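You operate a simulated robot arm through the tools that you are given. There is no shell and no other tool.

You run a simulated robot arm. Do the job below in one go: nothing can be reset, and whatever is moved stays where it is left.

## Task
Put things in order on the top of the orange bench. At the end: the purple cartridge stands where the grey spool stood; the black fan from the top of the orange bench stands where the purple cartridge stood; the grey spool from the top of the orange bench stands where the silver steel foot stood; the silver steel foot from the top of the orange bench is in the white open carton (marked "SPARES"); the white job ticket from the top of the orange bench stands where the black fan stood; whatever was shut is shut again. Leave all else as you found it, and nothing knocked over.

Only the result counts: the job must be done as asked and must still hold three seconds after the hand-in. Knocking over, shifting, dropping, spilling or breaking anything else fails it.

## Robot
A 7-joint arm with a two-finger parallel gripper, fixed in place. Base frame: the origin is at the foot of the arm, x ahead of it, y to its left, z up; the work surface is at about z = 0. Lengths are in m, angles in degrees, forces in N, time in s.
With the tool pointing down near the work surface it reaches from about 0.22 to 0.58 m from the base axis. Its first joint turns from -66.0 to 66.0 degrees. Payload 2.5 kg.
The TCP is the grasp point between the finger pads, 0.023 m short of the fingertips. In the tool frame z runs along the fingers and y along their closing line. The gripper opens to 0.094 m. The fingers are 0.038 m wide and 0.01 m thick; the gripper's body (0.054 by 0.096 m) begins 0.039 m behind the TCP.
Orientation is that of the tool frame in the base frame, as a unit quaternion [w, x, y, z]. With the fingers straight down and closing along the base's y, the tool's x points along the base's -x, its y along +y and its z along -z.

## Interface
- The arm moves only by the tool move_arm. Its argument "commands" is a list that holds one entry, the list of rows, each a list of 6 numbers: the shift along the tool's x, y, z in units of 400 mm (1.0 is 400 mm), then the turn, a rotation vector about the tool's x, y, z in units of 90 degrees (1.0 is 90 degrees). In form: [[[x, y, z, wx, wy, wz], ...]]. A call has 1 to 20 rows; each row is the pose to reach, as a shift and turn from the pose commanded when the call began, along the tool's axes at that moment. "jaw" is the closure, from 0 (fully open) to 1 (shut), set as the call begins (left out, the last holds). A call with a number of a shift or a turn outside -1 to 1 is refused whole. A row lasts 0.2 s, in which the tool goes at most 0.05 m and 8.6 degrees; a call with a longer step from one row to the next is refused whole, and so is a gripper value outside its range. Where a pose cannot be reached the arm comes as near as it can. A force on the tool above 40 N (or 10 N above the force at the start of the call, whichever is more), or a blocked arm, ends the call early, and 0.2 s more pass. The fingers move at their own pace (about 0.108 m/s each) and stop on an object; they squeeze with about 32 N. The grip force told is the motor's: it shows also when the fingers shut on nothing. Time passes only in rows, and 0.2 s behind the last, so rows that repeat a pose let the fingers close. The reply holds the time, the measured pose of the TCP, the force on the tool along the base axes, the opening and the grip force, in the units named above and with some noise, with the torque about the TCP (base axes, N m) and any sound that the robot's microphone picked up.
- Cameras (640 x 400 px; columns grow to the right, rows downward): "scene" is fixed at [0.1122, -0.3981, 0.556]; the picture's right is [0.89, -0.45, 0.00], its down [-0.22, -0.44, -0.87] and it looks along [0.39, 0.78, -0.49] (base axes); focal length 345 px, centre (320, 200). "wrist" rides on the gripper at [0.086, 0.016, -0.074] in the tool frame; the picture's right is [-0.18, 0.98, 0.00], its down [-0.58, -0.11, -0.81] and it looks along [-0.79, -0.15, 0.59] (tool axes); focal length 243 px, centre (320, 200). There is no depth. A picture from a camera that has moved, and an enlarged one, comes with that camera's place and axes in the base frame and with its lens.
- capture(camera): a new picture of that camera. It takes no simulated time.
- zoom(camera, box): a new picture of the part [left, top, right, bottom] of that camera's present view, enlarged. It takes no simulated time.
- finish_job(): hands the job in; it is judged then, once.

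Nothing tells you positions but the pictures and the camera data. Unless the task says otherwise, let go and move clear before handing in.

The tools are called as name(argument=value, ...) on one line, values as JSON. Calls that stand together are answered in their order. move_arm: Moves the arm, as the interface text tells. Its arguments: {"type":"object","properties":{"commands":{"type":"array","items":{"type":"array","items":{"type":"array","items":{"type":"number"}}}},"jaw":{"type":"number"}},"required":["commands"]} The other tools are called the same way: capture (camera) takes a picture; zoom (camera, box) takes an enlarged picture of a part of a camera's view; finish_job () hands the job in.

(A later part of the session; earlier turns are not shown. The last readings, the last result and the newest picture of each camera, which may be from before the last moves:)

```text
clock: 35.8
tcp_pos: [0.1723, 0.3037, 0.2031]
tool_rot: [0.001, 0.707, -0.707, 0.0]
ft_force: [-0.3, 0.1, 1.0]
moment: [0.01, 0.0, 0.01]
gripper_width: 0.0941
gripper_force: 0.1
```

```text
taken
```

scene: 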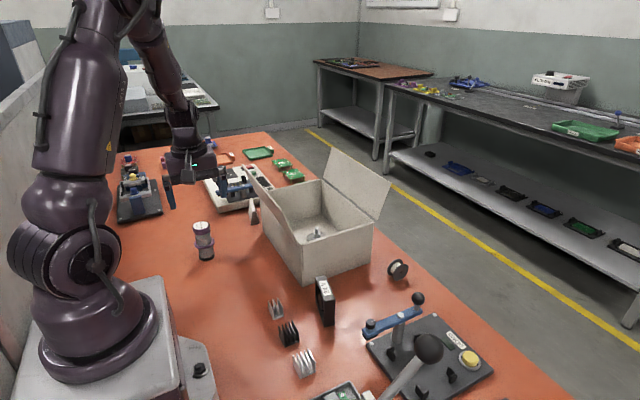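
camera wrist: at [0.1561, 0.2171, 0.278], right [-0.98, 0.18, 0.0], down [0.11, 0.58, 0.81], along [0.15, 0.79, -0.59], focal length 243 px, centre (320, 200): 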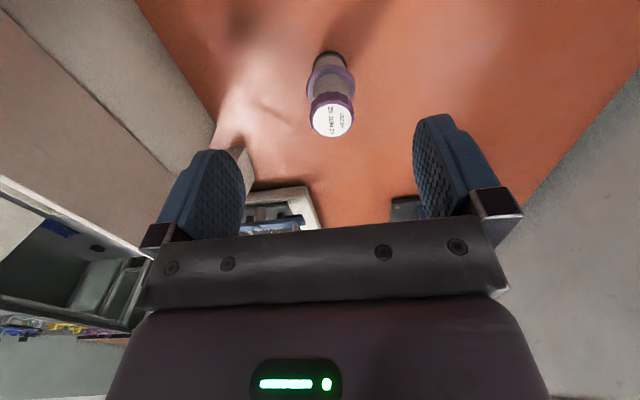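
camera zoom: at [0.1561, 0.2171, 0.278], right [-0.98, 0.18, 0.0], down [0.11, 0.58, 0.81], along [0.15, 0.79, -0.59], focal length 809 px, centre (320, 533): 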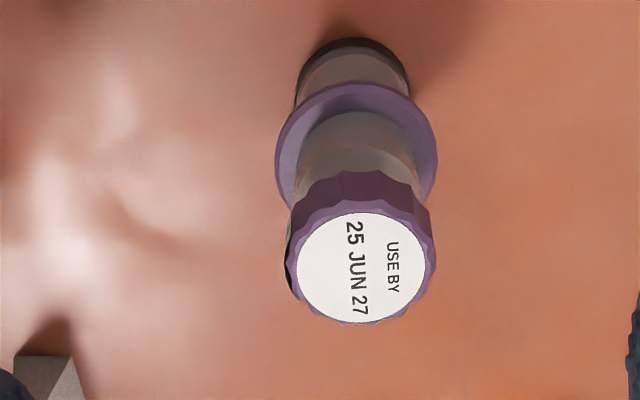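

The cartridge is centred at about (0.1695, 0.349), 94 mm tall, with a cap about 40 mm across. I'll move over it and go down to grip the cap.

move_arm(commands=[[[-0.06, 0.0065, 0, 0, 0, 0], [-0.1148, 0.0065, 0.02, 0, 0, 0], [-0.1148, 0.0065, 0.1, 0, 0, 0], [-0.1148, 0.0065, 0.18, 0, 0, 0], [-0.1148, 0.0065, 0.26, 0, 0, 0], [-0.1148, 0.0065, 0.3025, 0, 0, 0], [-0.1148, 0.0065, 0.3025, 0, 0, 0]]])

capture(camera="wrist")

zoom(camera="scene", box=[130, 130, 290, 280])

```text
clock: 37.4
tcp_pos: [0.1664, 0.3501, 0.0817]
tool_rot: [0.0, -0.707, 0.707, 0.001]
ft_force: [0.3, -0.4, -0.4]
moment: [0.03, 0.05, 0.0]
gripper_width: 0.0945
gripper_force: 0.1
```

```text
taken
camera wrist: at [0.1491, 0.2626, 0.1554], right [-0.98, 0.18, 0.0], down [0.11, 0.58, 0.81], along [0.15, 0.79, -0.59], focal length 243 px, centre (320, 200)
```

wrist: 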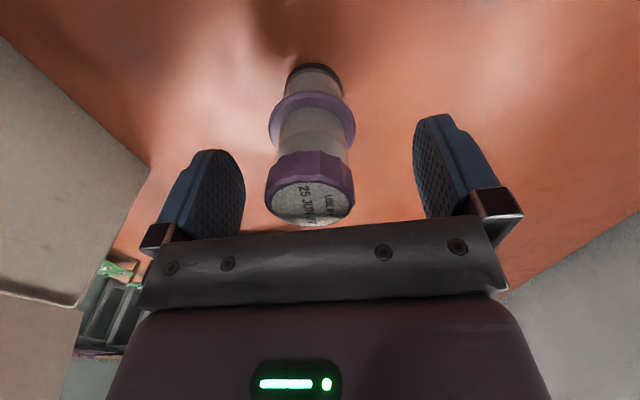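

```text
2.67 times, centred on (210, 205) of scene
camera zoom: at [0.1122, -0.3981, 0.556], right [0.89, -0.45, 0.0], down [-0.22, -0.44, -0.87], along [0.39, 0.78, -0.49], focal length 921 px, centre (613, 187)
```

zoom: 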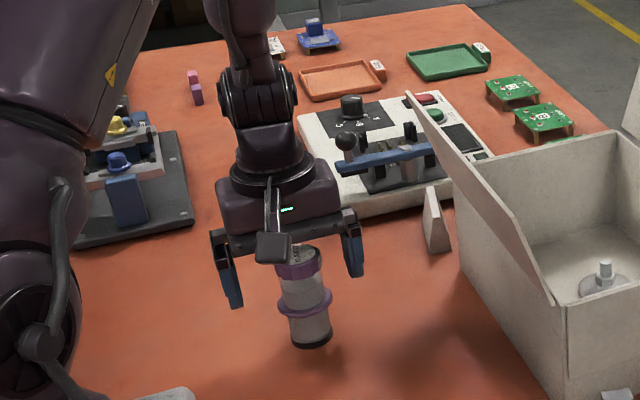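

The gripper is about 4 mm off the cartridge axis in x, so I centre it before closing.

move_arm(commands=[[[0.002, -0.006, 0, 0, 0, 0], [0.003, -0.011, 0, 0, 0, 0], [0.003, -0.011, 0, 0, 0, 0]]])

zoom(camera="wrist", box=[200, 50, 440, 240])

```text
clock: 38.2
tcp_pos: [0.1697, 0.3484, 0.0814]
tool_rot: [0.0, -0.707, 0.708, 0.0]
ft_force: [0.0, 0.5, 0.4]
moment: [0.02, 0.01, 0.0]
gripper_width: 0.0941
gripper_force: 0.1
```

```text
2.11 times, centred on (320, 145) of wrist
camera zoom: at [0.1535, 0.2607, 0.1564], right [-0.98, 0.19, 0.0], down [0.11, 0.58, 0.81], along [0.15, 0.79, -0.59], focal length 511 px, centre (320, 316)
```

zoom: 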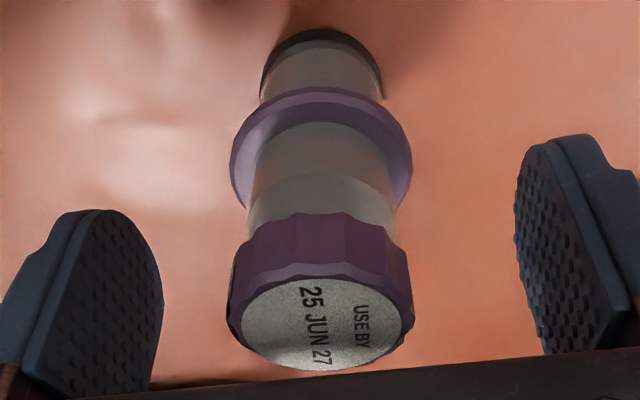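

Now it is centred, so I close on the cap.

move_arm(commands=[[[0, 0, 0, 0, 0, 0], [0, 0, 0, 0, 0, 0], [0, 0, 0, 0, 0, 0], [0, 0, 0, 0, 0, 0]]], jaw=1)

capture(camera="wrist")

zoom(camera="scene", box=[130, 130, 290, 280])

```text
clock: 39.2
tcp_pos: [0.1708, 0.3487, 0.0815]
tool_rot: [0.0, -0.707, 0.707, 0.0]
ft_force: [1.4, 0.5, 0.5]
moment: [0.01, -0.04, 0.0]
gripper_width: 0.0372
gripper_force: 32.0
```

```text
taken
camera wrist: at [0.1535, 0.2607, 0.1564], right [-0.98, 0.18, 0.0], down [0.11, 0.58, 0.81], along [0.15, 0.79, -0.59], focal length 243 px, centre (320, 200)
```

wrist: 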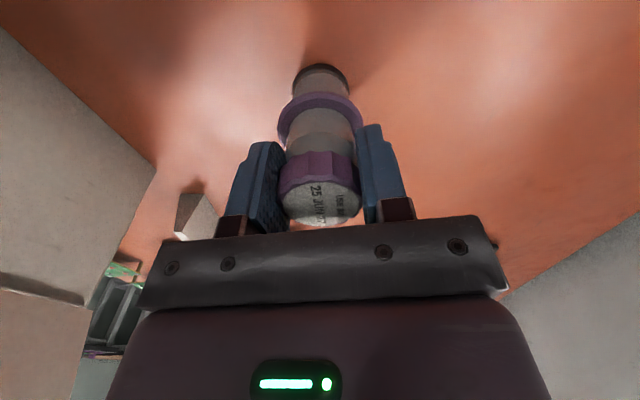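

```text
2.67 times, centred on (210, 205) of scene
camera zoom: at [0.1122, -0.3981, 0.556], right [0.89, -0.45, 0.0], down [-0.22, -0.44, -0.87], along [0.39, 0.78, -0.49], focal length 921 px, centre (613, 187)
```

zoom: 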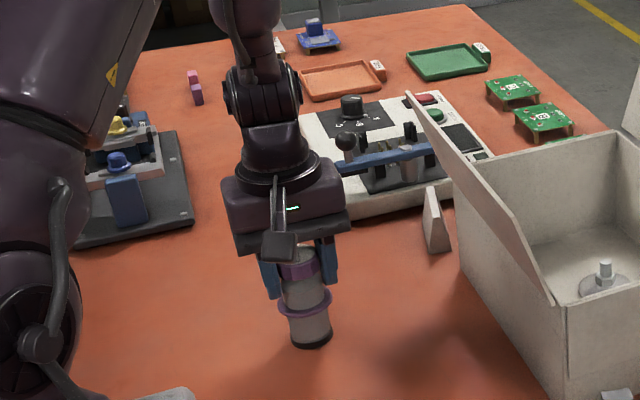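

The cartridge is held. I lift it and move it to the spool's old place at (0.1905, 0.208), stopping about 5 mm above the bench.

move_arm(commands=[[[0, 0, -0.05, 0, 0, 0], [0, 0, -0.15, 0, 0, 0], [0.0867, -0.0131, -0.2, 0, 0, 0], [0.1734, -0.0262, -0.2, 0, 0, 0], [0.2601, -0.0394, -0.2, 0, 0, 0], [0.3468, -0.0525, -0.2, 0, 0, 0], [0.3468, -0.0525, -0.12, 0, 0, 0], [0.3468, -0.0525, -0.05, 0, 0, 0], [0.3468, -0.0525, -0.0125, 0, 0, 0], [0.3468, -0.0525, -0.0125, 0, 0, 0]]])

capture(camera="wrist")

capture(camera="scene")

```text
clock: 41.4
tcp_pos: [0.1917, 0.21, 0.0856]
tool_rot: [0.0, 0.707, -0.707, 0.0]
ft_force: [-0.1, 0.0, -2.5]
moment: [0.02, 0.0, -0.03]
gripper_width: 0.0371
gripper_force: 32.5
```

```text
taken
camera wrist: at [0.1761, 0.122, 0.16], right [-0.98, 0.18, 0.0], down [0.11, 0.58, 0.81], along [0.15, 0.79, -0.59], focal length 243 px, centre (320, 200)
```

wrist: 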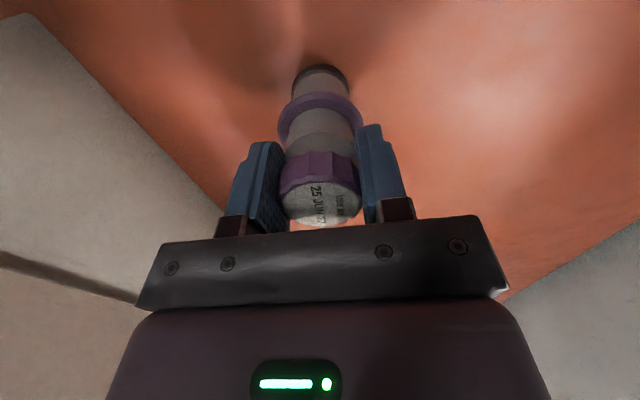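

```text
taken
```

scene: 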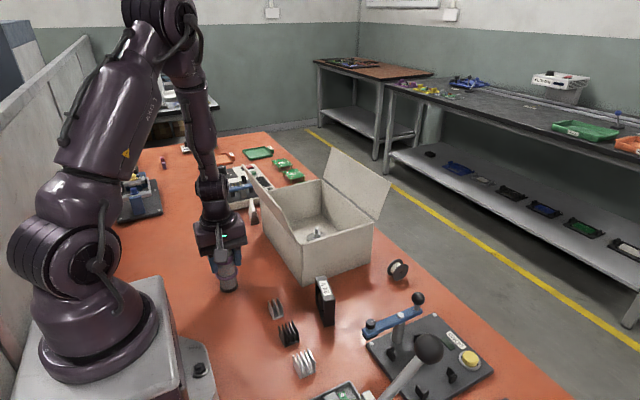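

I correct 1.5 mm in x and lower to contact.

move_arm(commands=[[[0, 0.004, 0.004, 0, 0, 0], [0, 0.004, 0.008, 0, 0, 0], [0, 0.004, 0.011, 0, 0, 0], [0, 0.004, 0.011, 0, 0, 0]]])

```text
clock: 42.4
tcp_pos: [0.1901, 0.2091, 0.0815]
tool_rot: [0.0, -0.707, 0.708, -0.001]
ft_force: [0.3, -0.7, -2.4]
moment: [-0.03, 0.0, -0.01]
gripper_width: 0.0375
gripper_force: 31.6
```

move_arm(commands=[[[0, 0, 0.0025, 0, 0, 0], [0, 0, 0.0025, 0, 0, 0]]])

```text
clock: 43.0
tcp_pos: [0.1898, 0.2097, 0.0813]
tool_rot: [0.0, 0.708, -0.707, 0.0]
ft_force: [-3.8, -4.5, 24.5]
moment: [-0.16, 0.39, 0.13]
gripper_width: 0.0372
gripper_force: 32.2
```

Contact is firm, so I ease off half a millimetre, open, and then go up.

move_arm(commands=[[[0, 0, -0.0015, 0, 0, 0], [0, 0, -0.0015, 0, 0, 0]]])

move_arm(commands=[[[0, 0, 0, 0, 0, 0], [0, 0, 0, 0, 0, 0], [0, 0, 0, 0, 0, 0]]], jaw=0.1)

capture(camera="wrist")

capture(camera="scene")

```text
clock: 43.6
tcp_pos: [0.1905, 0.2085, 0.0822]
tool_rot: [0.0, 0.707, -0.707, 0.0]
ft_force: [-1.0, -3.0, 16.2]
moment: [-0.13, -0.07, 0.1]
gripper_width: 0.0372
gripper_force: 32.1
```

```text
clock: 44.4
tcp_pos: [0.1898, 0.2081, 0.0811]
tool_rot: [0.0, 0.707, -0.707, 0.0]
ft_force: [-0.4, 0.0, 0.6]
moment: [0.01, -0.01, 0.0]
gripper_width: 0.0846
gripper_force: 0.0
```

```text
taken
camera wrist: at [0.1736, 0.1211, 0.1559], right [-0.98, 0.18, 0.0], down [0.11, 0.58, 0.81], along [0.15, 0.79, -0.59], focal length 243 px, centre (320, 200)
```

wrist: 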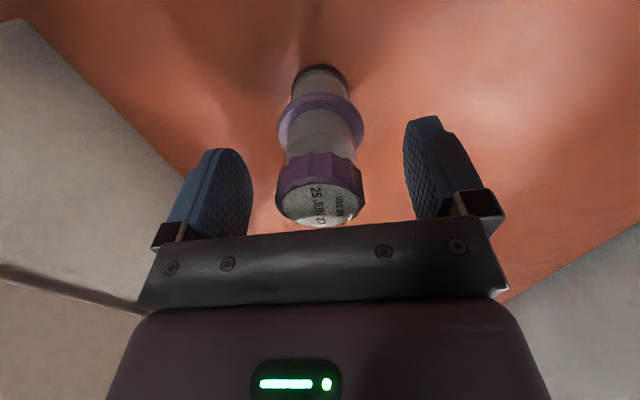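

```text
taken
```

scene: 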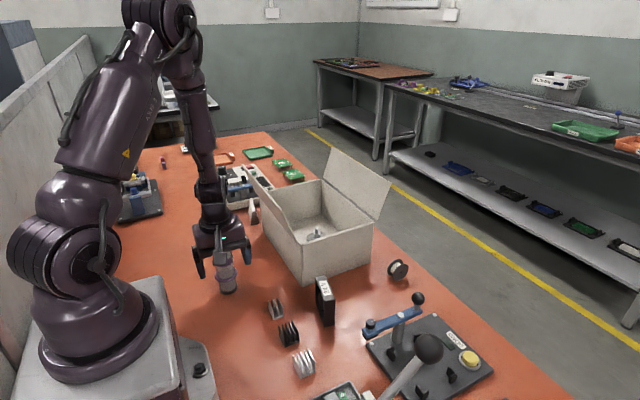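

The cartridge stands at the spool's old place. I rise clear and then go to view the fan.

move_arm(commands=[[[0, 0, -0.04, 0, 0, 0], [0, 0, -0.13, 0, 0, 0], [0, 0, -0.25, 0, 0, 0], [0, 0, -0.37, 0, 0, 0], [0, 0, -0.49, 0, 0, 0], [0, 0, -0.595, 0, 0, 0], [0.0327, -0.0167, -0.595, 0, 0, 0.0833], [0.0654, -0.0333, -0.595, 0, 0, 0.1667], [0.0981, -0.05, -0.595, 0, 0, 0.25], [0.1308, -0.0667, -0.595, 0, 0, 0.3333], [0.1635, -0.0833, -0.595, 0, 0, 0.4167], [0.1963, -0.1, -0.595, 0, 0, 0.5], [0.229, -0.1167, -0.595, 0, 0, 0.5833], [0.2617, -0.1333, -0.595, 0, 0, 0.6667], [0.2944, -0.15, -0.595, 0, 0, 0.75], [0.3271, -0.1667, -0.595, 0, 0, 0.8333], [0.3598, -0.1833, -0.55, 0, 0, 0.9167], [0.3925, -0.2, -0.45, 0, 0, 1.0], [0.3925, -0.2, -0.345, 0, 0, 1.0], [0.3925, -0.2, -0.345, 0, 0, 1.0]]], jaw=0)

capture(camera="wrist")

zoom(camera="wrist", box=[240, 50, 400, 150])

capture(camera="scene")

```text
clock: 48.6
tcp_pos: [0.2695, 0.0532, 0.2176]
tool_rot: [0.0, 0.001, 1.0, -0.001]
ft_force: [0.9, -0.4, 0.4]
moment: [0.01, 0.01, -0.01]
gripper_width: 0.094
gripper_force: 0.1
```

```text
taken
camera wrist: at [0.1831, 0.0677, 0.2937], right [0.19, 0.98, 0.0], down [0.58, -0.11, 0.81], along [0.79, -0.15, -0.59], focal length 243 px, centre (320, 200)
```

wrist: 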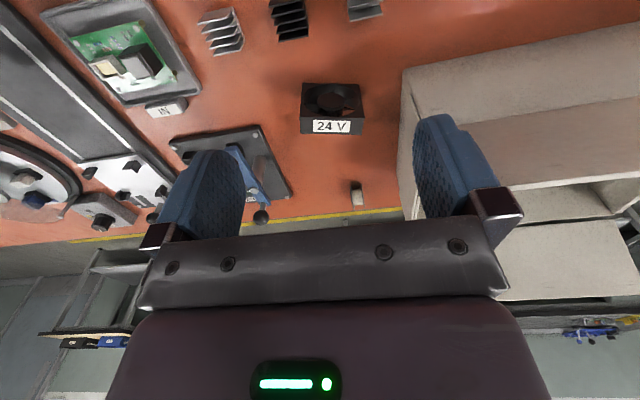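

```text
4.00 times, centred on (320, 100) of wrist
camera zoom: at [0.1831, 0.0677, 0.2937], right [0.19, 0.98, 0.0], down [0.58, -0.11, 0.81], along [0.79, -0.15, -0.59], focal length 970 px, centre (320, 600)
```

zoom: 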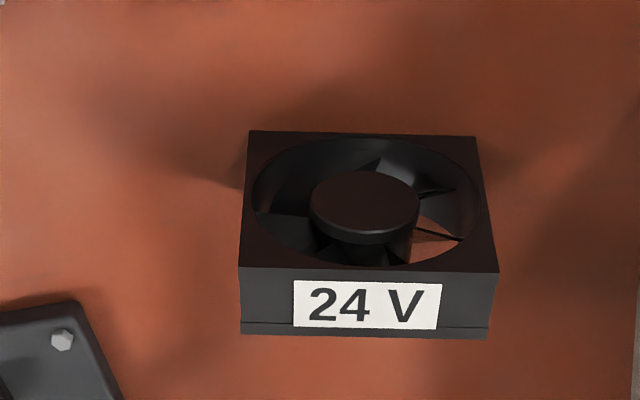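

```text
taken
```

scene: 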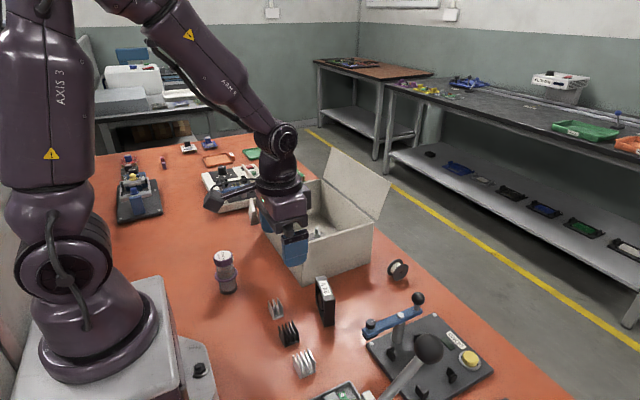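

The fan is 70×22×70 mm, centred at about (0.3505, 0.050), with its long side turned about 12° from y. I align the closing line with its long side and hover over it.

move_arm(commands=[[[-0.06, 0, 0, 0, 0, 0.04], [-0.13, -0.003, 0.05, 0, 0, 0.09], [-0.2035, -0.005, 0.12, 0, 0, 0.133], [-0.2035, -0.005, 0.2, 0, 0, 0.133], [-0.2035, -0.005, 0.249, 0, 0, 0.133], [-0.2035, -0.005, 0.249, 0, 0, 0.133]]])

capture(camera="wrist")

zoom(camera="scene", box=[260, 200, 380, 340])

```text
clock: 50.0
tcp_pos: [0.3503, 0.0498, 0.1176]
tool_rot: [0.0, 0.105, 0.995, 0.0]
ft_force: [-0.1, 0.2, -0.2]
moment: [-0.01, 0.0, 0.03]
gripper_width: 0.0939
gripper_force: 0.1
```

```text
taken
camera wrist: at [0.27, 0.083, 0.193], right [0.38, 0.92, 0.0], down [0.55, -0.23, 0.81], along [0.74, -0.31, -0.59], focal length 243 px, centre (320, 200)
```

wrist: 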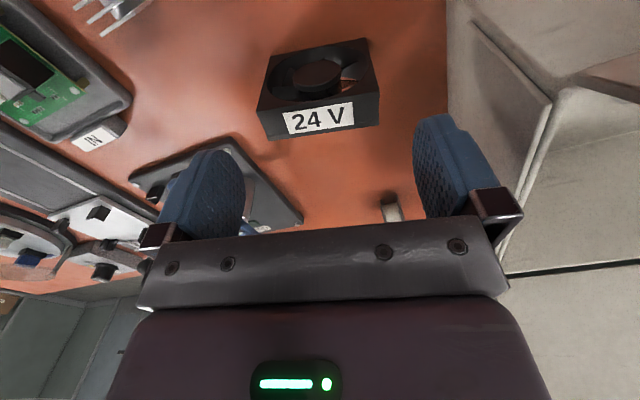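

```text
2.86 times, centred on (320, 270) of scene
camera zoom: at [0.1122, -0.3981, 0.556], right [0.89, -0.45, 0.0], down [-0.22, -0.44, -0.87], along [0.39, 0.78, -0.49], focal length 987 px, centre (320, 0)
```

zoom: 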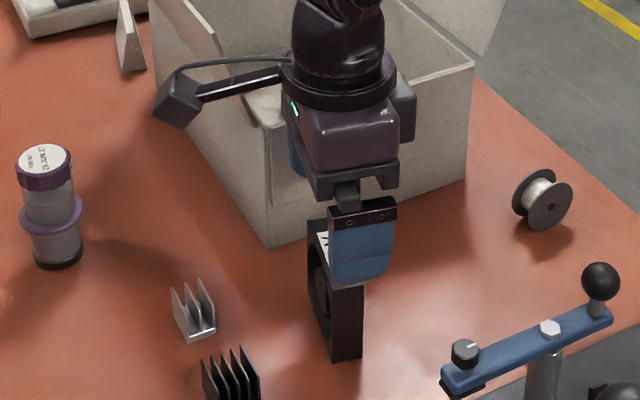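

The gripper is aligned with the fan at (0.3506, 0.049). I descend around its two narrow sides and check.

move_arm(commands=[[[0, 0, 0.04, 0, 0, -0.0], [0, 0, 0.09, 0, 0, 0], [0, 0, 0.14, 0, 0, 0], [0, 0, 0.1775, 0, 0, 0], [0, 0, 0.1775, 0, 0, 0]]])

capture(camera="wrist")

zoom(camera="scene", box=[260, 200, 380, 340])

```text
clock: 51.2
tcp_pos: [0.3479, 0.0514, 0.0485]
tool_rot: [0.0, 0.104, 0.995, 0.0]
ft_force: [-0.6, 0.6, -0.6]
moment: [0.02, 0.03, -0.01]
gripper_width: 0.094
gripper_force: 0.0
```

```text
taken
camera wrist: at [0.2677, 0.0843, 0.1238], right [0.38, 0.92, 0.0], down [0.55, -0.23, 0.81], along [0.74, -0.31, -0.59], focal length 243 px, centre (320, 200)
```

wrist: 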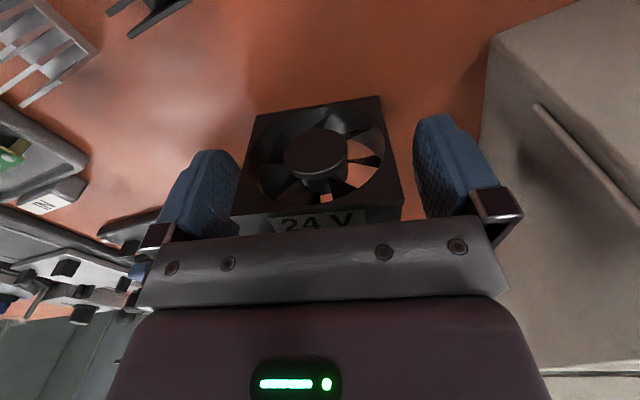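

```text
2.86 times, centred on (320, 270) of scene
camera zoom: at [0.1122, -0.3981, 0.556], right [0.89, -0.45, 0.0], down [-0.22, -0.44, -0.87], along [0.39, 0.78, -0.49], focal length 987 px, centre (320, 0)
```

zoom: 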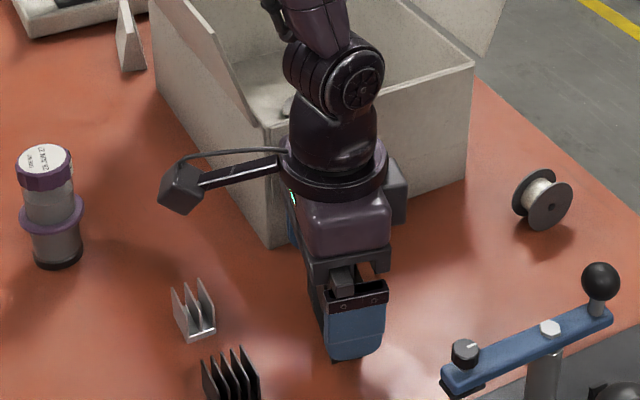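

The fan is between the fingers, 1 mm off centre. I close.

move_arm(commands=[[[0, 0, 0, 0, 0, 0], [0, 0, 0, 0, 0, 0], [0, 0, 0, 0, 0, 0]]], jaw=1)

capture(camera="wrist")

```text
clock: 52.0
tcp_pos: [0.3487, 0.0511, 0.0493]
tool_rot: [0.0, 0.104, 0.995, 0.0]
ft_force: [-0.3, 0.0, 0.0]
moment: [0.01, -0.04, 0.0]
gripper_width: 0.0695
gripper_force: 31.9
```

```text
taken
camera wrist: at [0.2676, 0.0843, 0.124], right [0.38, 0.92, 0.0], down [0.55, -0.23, 0.81], along [0.74, -0.31, -0.59], focal length 243 px, centre (320, 200)
```

wrist: 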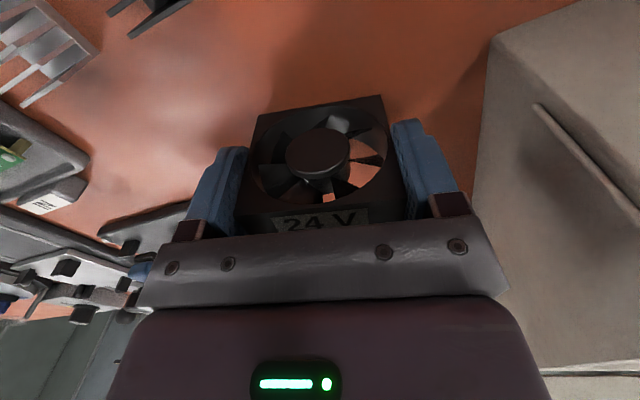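

The fan is held across its narrow sides. I lift it above the flap height, then swing to the cartridge's old place.

move_arm(commands=[[[0, 0, -0.03, 0, 0, 0], [0, 0, -0.11, 0, 0, 0], [0, 0, -0.22, 0, 0, 0], [0, 0, -0.34, 0, 0, 0], [0, 0, -0.46, 0, 0, 0], [0, 0, -0.58, 0, 0, 0], [0, 0, -0.7, 0, 0, 0], [0.0597, 0.063, -0.7, 0, 0, -0.0467], [0.1195, 0.126, -0.7, 0, 0, -0.0934], [0.1792, 0.189, -0.7, 0, 0, -0.1401], [0.239, 0.252, -0.7, 0, 0, -0.1868], [0.2987, 0.315, -0.7, 0, 0, -0.2335], [0.3584, 0.3781, -0.7, 0, 0, -0.2802], [0.4182, 0.4411, -0.7, 0, 0, -0.3269], [0.4779, 0.5041, -0.7, 0, 0, -0.3736], [0.5377, 0.5671, -0.7, 0, 0, -0.4203], [0.5974, 0.6301, -0.7, 0, 0, -0.467], [0.5974, 0.6301, -0.7, 0, 0, -0.467], [0.5974, 0.6301, -0.7, 0, 0, -0.467]]])

capture(camera="wrist")

capture(camera="scene")

```text
clock: 56.0
tcp_pos: [0.1659, 0.3451, 0.3266]
tool_rot: [0.0, -0.259, 0.966, 0.0]
ft_force: [-0.6, 0.2, -2.0]
moment: [0.0, 0.01, 0.0]
gripper_width: 0.0694
gripper_force: 32.5
```

```text
taken
camera wrist: at [0.082, 0.3156, 0.4023], right [-0.33, 0.94, 0.0], down [0.56, 0.2, 0.81], along [0.76, 0.27, -0.59], focal length 243 px, centre (320, 200)
```

wrist: 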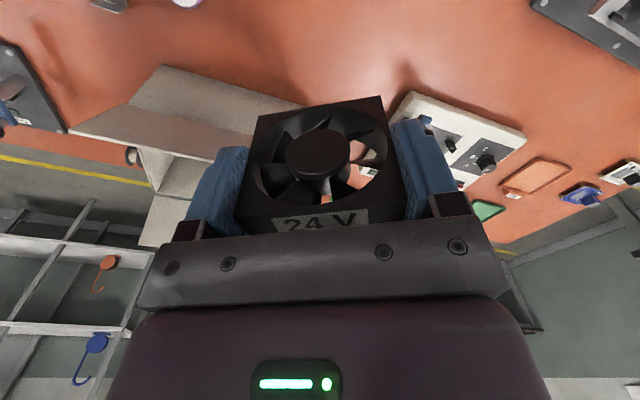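

```text
taken
```

scene: 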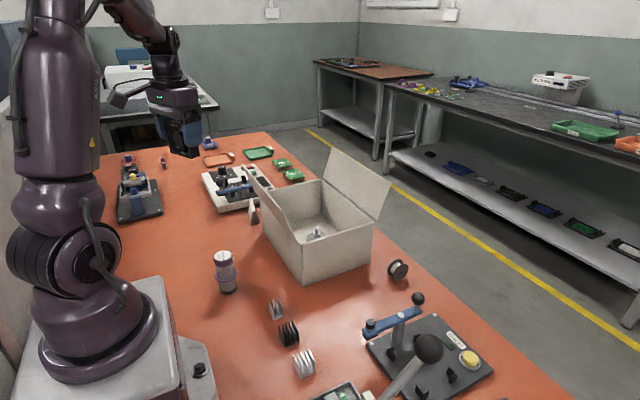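

I'm over the cartridge's old place. I descend to a few millimetres above the bench.

move_arm(commands=[[[-0.0077, 0.001, 0.1, 0, 0, 0], [-0.0077, 0.001, 0.21, 0, 0, 0], [-0.0077, 0.001, 0.32, 0, 0, 0], [-0.0077, 0.001, 0.43, 0, 0, 0], [-0.0077, 0.001, 0.54, 0, 0, 0], [-0.0077, 0.001, 0.63, 0, 0, 0], [-0.0077, 0.001, 0.68, 0, 0, 0], [-0.0077, 0.001, 0.68, 0, 0, 0]]])

capture(camera="wrist")

capture(camera="scene")

```text
clock: 57.8
tcp_pos: [0.1716, 0.348, 0.0549]
tool_rot: [0.0, -0.259, 0.966, 0.0]
ft_force: [1.0, 0.4, -0.5]
moment: [0.0, 0.0, 0.0]
gripper_width: 0.0694
gripper_force: 32.3
```

```text
taken
camera wrist: at [0.088, 0.318, 0.1296], right [-0.33, 0.94, 0.0], down [0.56, 0.2, 0.81], along [0.76, 0.27, -0.59], focal length 243 px, centre (320, 200)
```

wrist: 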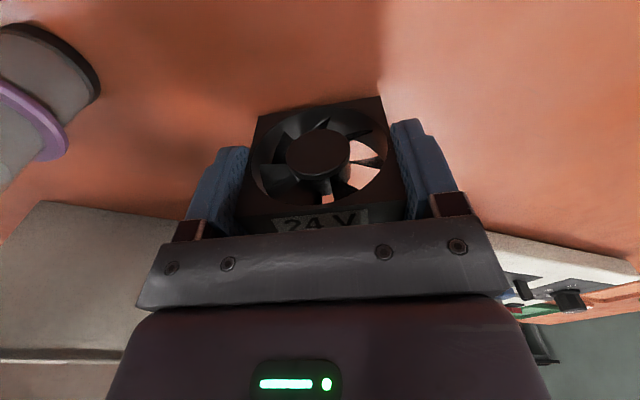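

```text
taken
```

scene: 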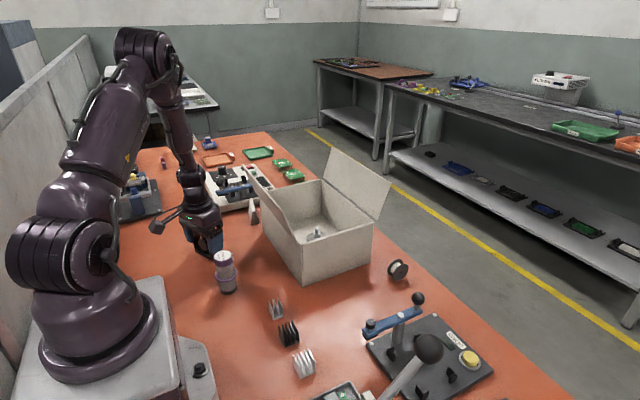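

I correct 3 mm and lower to the bench in small steps.

move_arm(commands=[[[0.004, 0.0015, 0.003, 0, 0, 0], [0.0083, 0.003, 0.007, 0, 0, 0], [0.0083, 0.003, 0.0115, 0, 0, 0], [0.0083, 0.003, 0.0115, 0, 0, 0]]])

move_arm(commands=[[[0, 0, 0.0015, 0, 0, 0], [0, 0, 0.0015, 0, 0, 0]]])

```text
clock: 58.8
tcp_pos: [0.1677, 0.3481, 0.0509]
tool_rot: [0.0, -0.259, 0.966, 0.0]
ft_force: [0.0, 1.0, -1.1]
moment: [-0.01, 0.02, 0.03]
gripper_width: 0.0698
gripper_force: 32.0
```

```text
clock: 59.4
tcp_pos: [0.1679, 0.3476, 0.0512]
tool_rot: [-0.001, -0.259, 0.966, 0.0]
ft_force: [-0.1, -1.1, -1.1]
moment: [-0.02, 0.02, 0.03]
gripper_width: 0.0696
gripper_force: 32.3
```

move_arm(commands=[[[0, 0, 0.0015, 0, 0, 0], [0, 0, 0.0015, 0, 0, 0]]])

```text
clock: 60.0
tcp_pos: [0.1682, 0.3491, 0.0514]
tool_rot: [0.001, -0.259, 0.966, 0.001]
ft_force: [0.5, 0.4, -1.1]
moment: [-0.02, 0.03, 0.02]
gripper_width: 0.0695
gripper_force: 31.7
```

There is no contact yet, so I continue in sub-millimetre steps.

move_arm(commands=[[[0, 0, 0.0015, 0, 0, 0], [0, 0, 0.0015, 0, 0, 0]]])

capture(camera="wrist")

```text
clock: 60.6
tcp_pos: [0.1673, 0.3484, 0.0508]
tool_rot: [0.0, -0.259, 0.966, 0.0]
ft_force: [0.3, -0.1, -0.3]
moment: [-0.03, 0.03, -0.04]
gripper_width: 0.0697
gripper_force: 31.6
```

```text
taken
camera wrist: at [0.0846, 0.3177, 0.1256], right [-0.33, 0.94, 0.0], down [0.56, 0.2, 0.81], along [0.76, 0.27, -0.59], focal length 243 px, centre (320, 200)
```

wrist: 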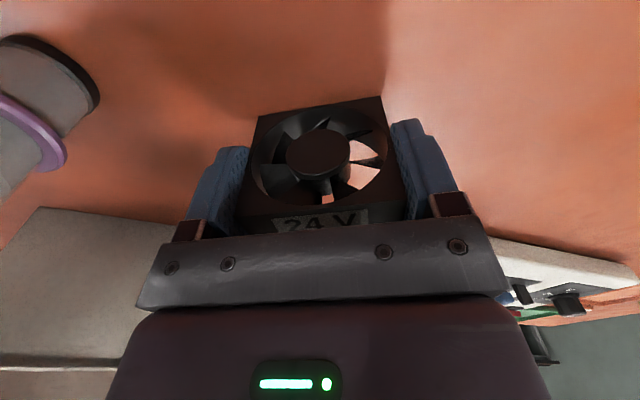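

move_arm(commands=[[[0, 0, 0.003, 0, 0, 0], [0, 0, 0.003, 0, 0, 0]]])

```text
clock: 61.2
tcp_pos: [0.1667, 0.3485, 0.0503]
tool_rot: [0.0, -0.259, 0.966, -0.001]
ft_force: [-0.7, -2.9, 6.0]
moment: [-0.03, 0.03, -0.01]
gripper_width: 0.0698
gripper_force: 32.0
```

There is contact, so I open and check that the fan stands.

move_arm(commands=[[[0, 0, 0, 0, 0, 0], [0, 0, 0, 0, 0, 0], [0, 0, 0, 0, 0, 0]]], jaw=0)

capture(camera="wrist")

```text
clock: 62.0
tcp_pos: [0.1653, 0.3481, 0.0479]
tool_rot: [0.0, -0.259, 0.966, 0.0]
ft_force: [0.3, 1.1, -0.3]
moment: [0.0, 0.03, 0.0]
gripper_width: 0.0939
gripper_force: 0.1
```

```text
taken
camera wrist: at [0.0839, 0.3176, 0.1236], right [-0.33, 0.94, 0.0], down [0.56, 0.2, 0.81], along [0.76, 0.27, -0.59], focal length 243 px, centre (320, 200)
```

wrist: 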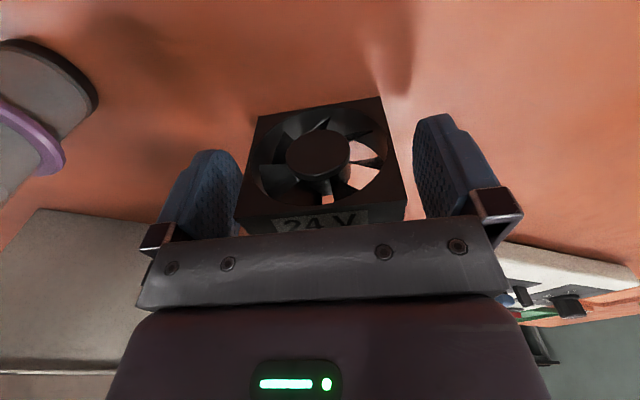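

The fan stands at the cartridge's old place. I go straight up, then move to view the ticket behind the carton.

move_arm(commands=[[[0, 0, -0.03, 0, 0, 0], [0, 0, -0.1, 0, 0, 0], [0, 0, -0.2, 0, 0, 0], [0, 0, -0.32, 0, 0, 0], [0, 0, -0.44, 0, 0, 0], [0, 0, -0.56, 0, 0, 0], [-0.0885, -0.0129, -0.575, 0, 0, -0.0695], [-0.177, -0.0258, -0.575, 0, 0, -0.139], [-0.2655, -0.0386, -0.575, 0, 0, -0.2085], [-0.354, -0.0515, -0.575, 0, 0, -0.278], [-0.354, -0.0515, -0.575, 0, 0, -0.278], [-0.354, -0.0515, -0.575, 0, 0, -0.278]]])

capture(camera="wrist")

zoom(camera="wrist", box=[250, 20, 410, 140])

capture(camera="scene")

```text
clock: 64.6
tcp_pos: [0.2999, 0.3987, 0.2803]
tool_rot: [0.001, -0.463, 0.886, 0.0]
ft_force: [0.9, 0.2, 0.1]
moment: [0.04, 0.01, -0.01]
gripper_width: 0.0939
gripper_force: 0.0
```

```text
taken
camera wrist: at [0.2366, 0.3361, 0.3555], right [-0.7, 0.71, 0.0], down [0.42, 0.41, 0.81], along [0.58, 0.56, -0.59], focal length 243 px, centre (320, 200)
```

wrist: 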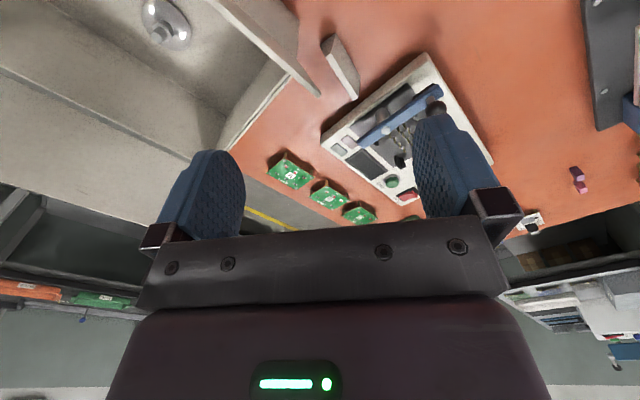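

```text
3.33 times, centred on (330, 80) of wrist
camera zoom: at [0.2366, 0.3361, 0.3555], right [-0.7, 0.71, 0.0], down [0.42, 0.41, 0.81], along [0.58, 0.56, -0.59], focal length 809 px, centre (287, 600)
```

zoom: 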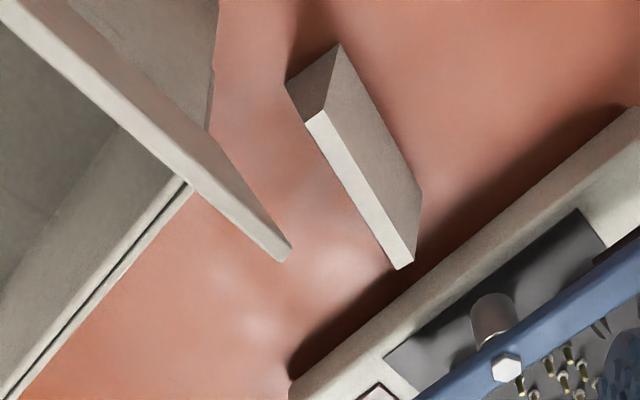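

```text
taken
```

scene: 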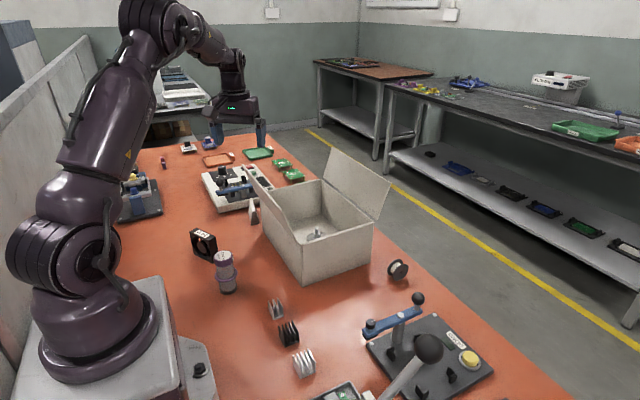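

From this view the ticket is a 71×24×45 mm wedge centred at (0.330, 0.470). Its ends are vertical and its long axis is about 11° from y. The carton flap corner at (0.30, 0.40, 0.21) is close by, so I'll grip it by its two ends, with the boom on the -x side and the tool leaning away from the flap. First I turn the yaw at height.

move_arm(commands=[[[-0.0062, 0.0111, -0.02, 0, 0, 0.0817], [-0.0124, 0.0221, -0.04, 0, 0, 0.1634], [-0.0185, 0.0332, -0.06, 0, 0, 0.2452], [-0.0247, 0.0443, -0.075, 0, 0, 0.3269], [-0.0309, 0.0553, -0.075, 0, 0, 0.4086], [-0.0371, 0.0664, -0.075, 0, 0, 0.4903], [-0.0432, 0.0775, -0.075, 0, 0, 0.5721], [-0.0494, 0.0885, -0.075, 0, 0, 0.6538], [-0.0556, 0.0996, -0.075, 0, 0, 0.7355], [-0.0556, 0.0996, -0.075, 0, 0, 0.7355]]])

capture(camera="wrist")

capture(camera="scene")

```text
clock: 66.8
tcp_pos: [0.2801, 0.4426, 0.3114]
tool_rot: [0.0, 0.097, 0.995, 0.0]
ft_force: [-0.8, -0.1, 0.6]
moment: [0.0, 0.02, -0.02]
gripper_width: 0.0939
gripper_force: 0.1
```

```text
taken
camera wrist: at [0.199, 0.4741, 0.3854], right [0.37, 0.93, 0.0], down [0.55, -0.22, 0.81], along [0.75, -0.3, -0.59], focal length 243 px, centre (320, 200)
```

wrist: 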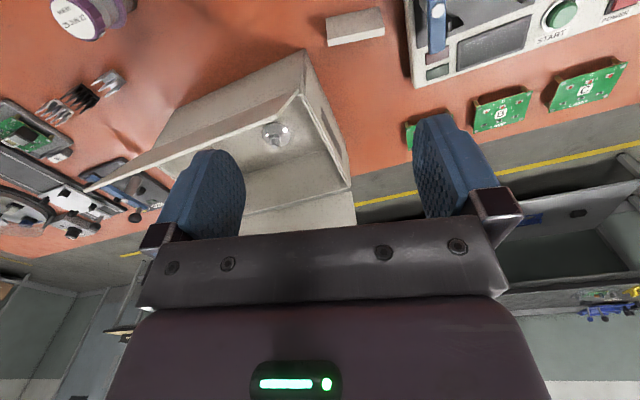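

```text
taken
```

scene: 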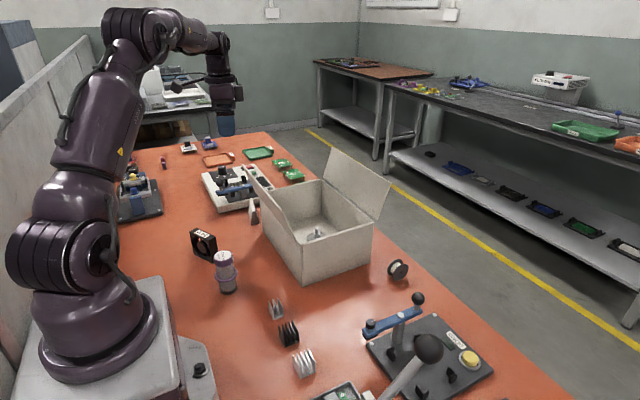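

The yaw is reached. I zoom in on the ticket and the gap to the white device.

zoom(camera="wrist", box=[300, 0, 460, 100])

zoom(camera="scene", box=[195, 150, 305, 230])

zoom(camera="scene", box=[255, 280, 345, 380])

```text
4.00 times, centred on (380, 50) of wrist
camera zoom: at [0.199, 0.4741, 0.3854], right [0.37, 0.93, 0.0], down [0.55, -0.22, 0.81], along [0.75, -0.3, -0.59], focal length 970 px, centre (80, 800)
```

zoom: 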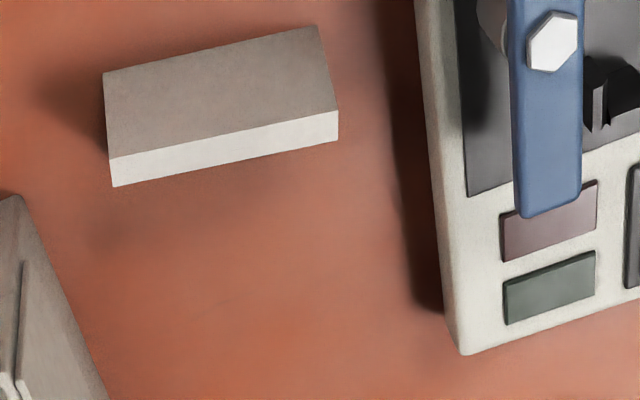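

```text
5.00 times, centred on (250, 190) of scene
camera zoom: at [0.1122, -0.3981, 0.556], right [0.89, -0.45, 0.0], down [-0.22, -0.44, -0.87], along [0.39, 0.78, -0.49], focal length 1727 px, centre (670, 250)
```

zoom: 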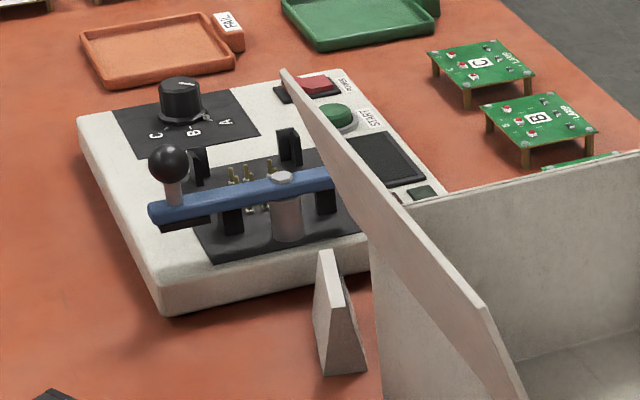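

```text
4.00 times, centred on (300, 330) of scene
camera zoom: at [0.1122, -0.3981, 0.556], right [0.89, -0.45, 0.0], down [-0.22, -0.44, -0.87], along [0.39, 0.78, -0.49], focal length 1382 px, centre (400, -320)
```

zoom: 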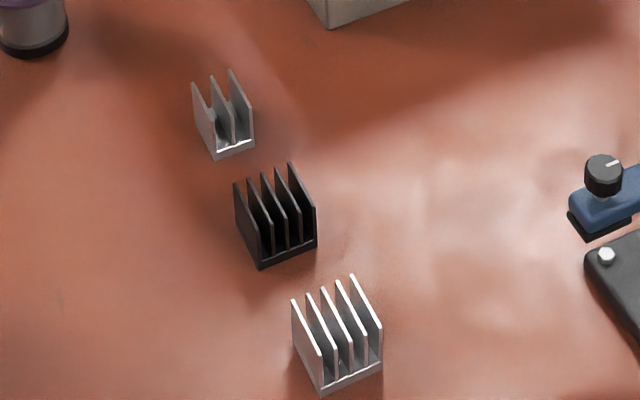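

The ticket is confirmed at centre (0.3296, 0.470), ends near y = 0.437 and 0.505, with the device front at y of about 0.535. I lean the tool 20° away from the flap, narrow the opening to 85 mm and go above the ticket.

move_arm(commands=[[[-0.04, 0.035, 0, 0, -0.08, 0], [-0.08, 0.07, 0, 0, -0.16, 0], [-0.1075, 0.0926, 0.02, 0, -0.2222, 0], [-0.1075, 0.0926, 0.1, 0, -0.2222, 0], [-0.1075, 0.0926, 0.2, 0, -0.2222, 0], [-0.1075, 0.0926, 0.3, 0, -0.2222, 0], [-0.1075, 0.0926, 0.378, 0, -0.2222, 0], [-0.1075, 0.0926, 0.378, 0, -0.2222, 0]]], jaw=0.1)

capture(camera="wrist")

capture(camera="scene")

zoom(camera="scene", box=[150, 100, 310, 220])

```text
clock: 68.6
tcp_pos: [0.3334, 0.4698, 0.1603]
tool_rot: [0.173, 0.096, 0.98, -0.017]
ft_force: [-1.0, 0.0, -0.1]
moment: [0.06, 0.02, -0.02]
gripper_width: 0.0847
gripper_force: 0.1
```

```text
taken
camera wrist: at [0.2317, 0.5044, 0.2006], right [0.36, 0.93, 0.06], down [0.24, -0.16, 0.96], along [0.9, -0.33, -0.28], focal length 243 px, centre (320, 200)
```

wrist: 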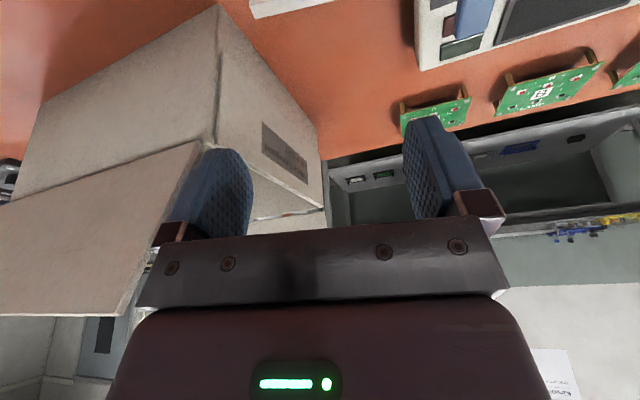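

```text
taken
```

scene: 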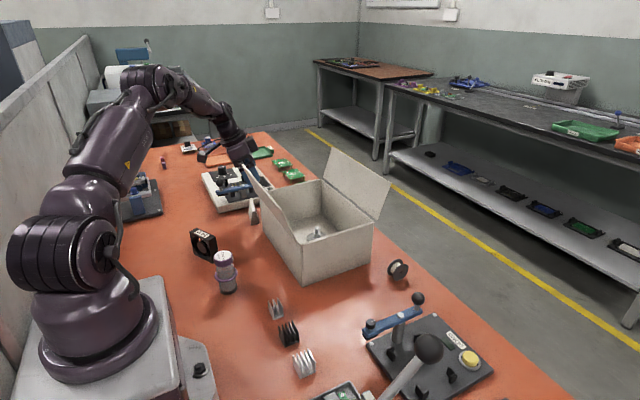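

```text
3.33 times, centred on (230, 160) of scene
camera zoom: at [0.1122, -0.3981, 0.556], right [0.89, -0.45, 0.0], down [-0.22, -0.44, -0.87], along [0.39, 0.78, -0.49], focal length 1151 px, centre (620, 333)
```

zoom: 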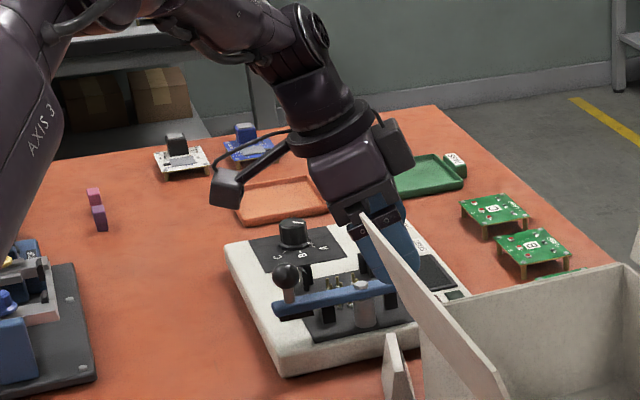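

The tool is leaning and over the ticket, with clear space to the flap and lever. I descend part-way to check the alignment.

move_arm(commands=[[[0.0226, 0.0009, 0.0539, 0, 0, 0], [0.0452, 0.0018, 0.1078, 0, 0, 0], [0.0678, 0.0027, 0.1617, 0, 0, 0], [0.0678, 0.0027, 0.1617, 0, 0, 0]]])

capture(camera="wrist")

capture(camera="scene")

zoom(camera="scene", box=[170, 110, 290, 210])

```text
clock: 69.6
tcp_pos: [0.3302, 0.473, 0.0886]
tool_rot: [0.172, 0.096, 0.98, -0.017]
ft_force: [-0.6, -0.2, 0.2]
moment: [0.03, -0.01, 0.02]
gripper_width: 0.0846
gripper_force: 0.0
```

```text
taken
camera wrist: at [0.2279, 0.508, 0.13], right [0.36, 0.93, 0.06], down [0.24, -0.16, 0.96], along [0.9, -0.33, -0.28], focal length 243 px, centre (320, 200)
```

wrist: 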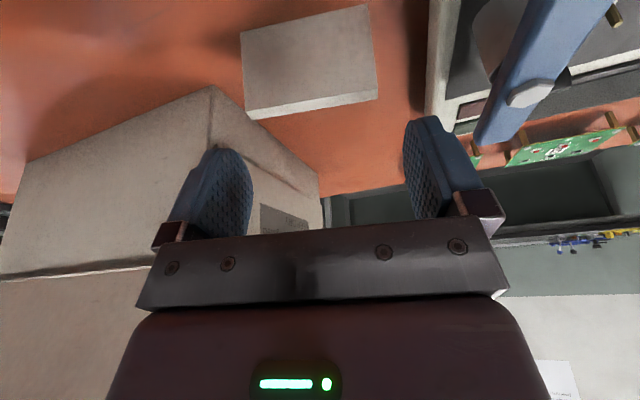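

```text
taken
```

scene: 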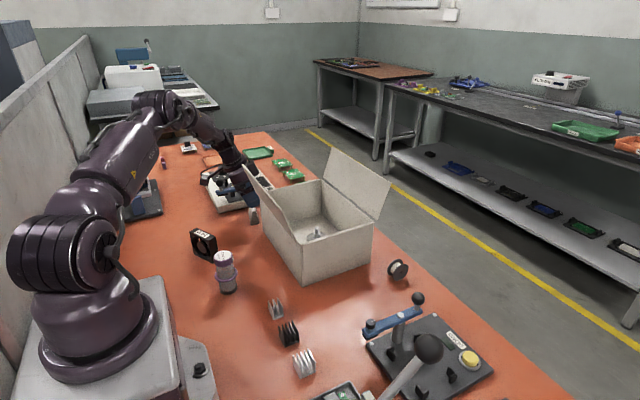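

```text
4.00 times, centred on (230, 160) of scene
camera zoom: at [0.1122, -0.3981, 0.556], right [0.89, -0.45, 0.0], down [-0.22, -0.44, -0.87], along [0.39, 0.78, -0.49], focal length 1382 px, centre (680, 360)
```

zoom: 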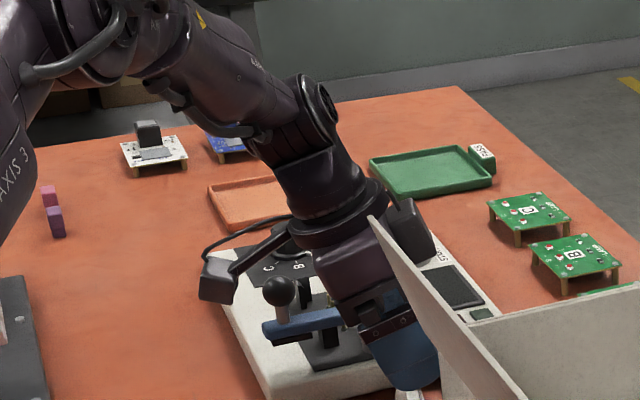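

The alignment is good, about 2 mm off along the ticket. I correct that and descend around the ticket's ends.

move_arm(commands=[[[0.0, -0.0043, 0.0, 0, 0, 0], [0.0154, -0.0043, 0.0448, 0, 0, 0], [0.0308, -0.0043, 0.0895, 0, 0, 0], [0.0462, -0.0043, 0.1343, 0, 0, 0], [0.0462, -0.0043, 0.1343, 0, 0, 0]]])

capture(camera="wrist")

capture(camera="scene")

zoom(camera="scene", box=[170, 120, 290, 220])

```text
clock: 70.8
tcp_pos: [0.3276, 0.4691, 0.0311]
tool_rot: [0.174, 0.096, 0.98, -0.017]
ft_force: [0.4, 0.0, -0.4]
moment: [-0.01, 0.03, 0.01]
gripper_width: 0.0849
gripper_force: 0.1
```

```text
taken
camera wrist: at [0.2262, 0.5059, 0.072], right [0.36, 0.93, 0.06], down [0.24, -0.16, 0.96], along [0.9, -0.33, -0.28], focal length 243 px, centre (320, 200)
```

wrist: 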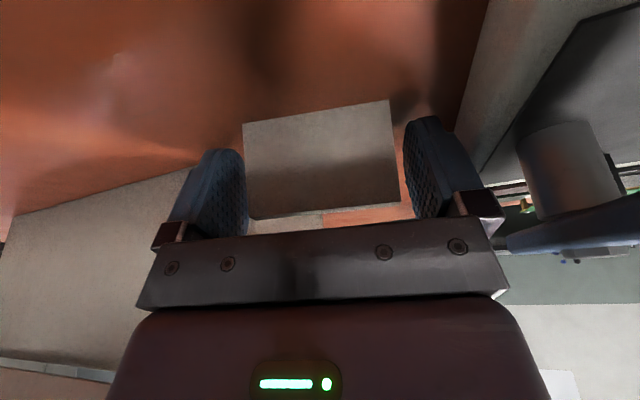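

```text
taken
```

scene: 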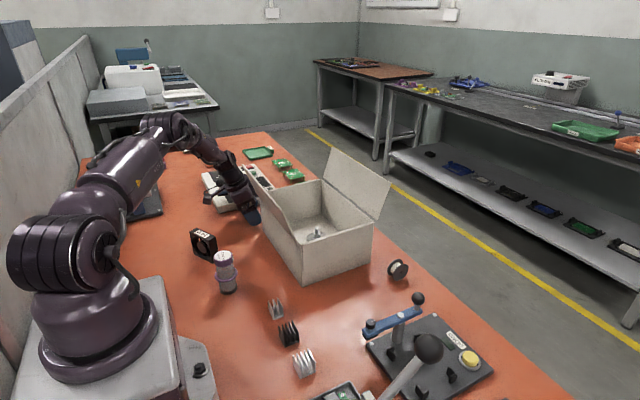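

```text
4.00 times, centred on (230, 170) of scene
camera zoom: at [0.1122, -0.3981, 0.556], right [0.89, -0.45, 0.0], down [-0.22, -0.44, -0.87], along [0.39, 0.78, -0.49], focal length 1382 px, centre (680, 320)
```

zoom: 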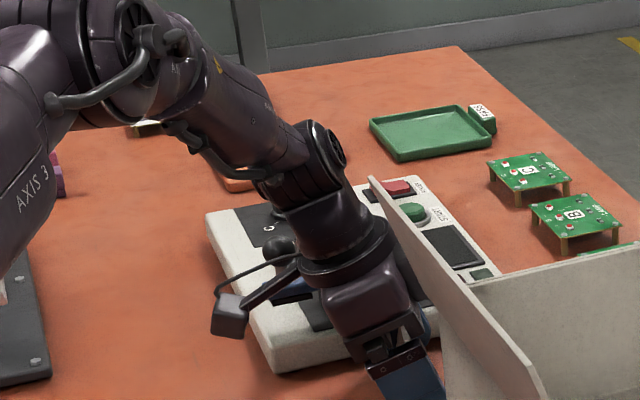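

The ticket is between the fingers with no contact force. I close on its ends.

move_arm(commands=[[[0, 0, 0, 0, 0, 0], [0, 0, 0, 0, 0, 0], [0, 0, 0, 0, 0, 0]]], jaw=1)

capture(camera="wrist")

```text
clock: 71.6
tcp_pos: [0.3274, 0.4711, 0.0314]
tool_rot: [0.172, 0.097, 0.98, -0.016]
ft_force: [0.0, 0.3, 0.5]
moment: [0.0, 0.0, -0.02]
gripper_width: 0.0685
gripper_force: 32.2
```

```text
taken
camera wrist: at [0.2261, 0.5058, 0.0722], right [0.36, 0.93, 0.06], down [0.24, -0.16, 0.96], along [0.9, -0.33, -0.28], focal length 243 px, centre (320, 200)
```

wrist: 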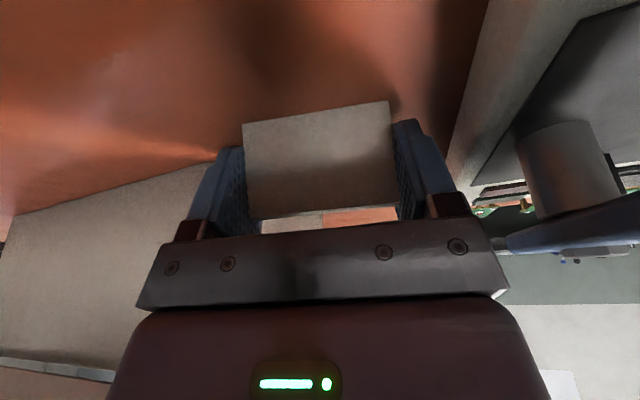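

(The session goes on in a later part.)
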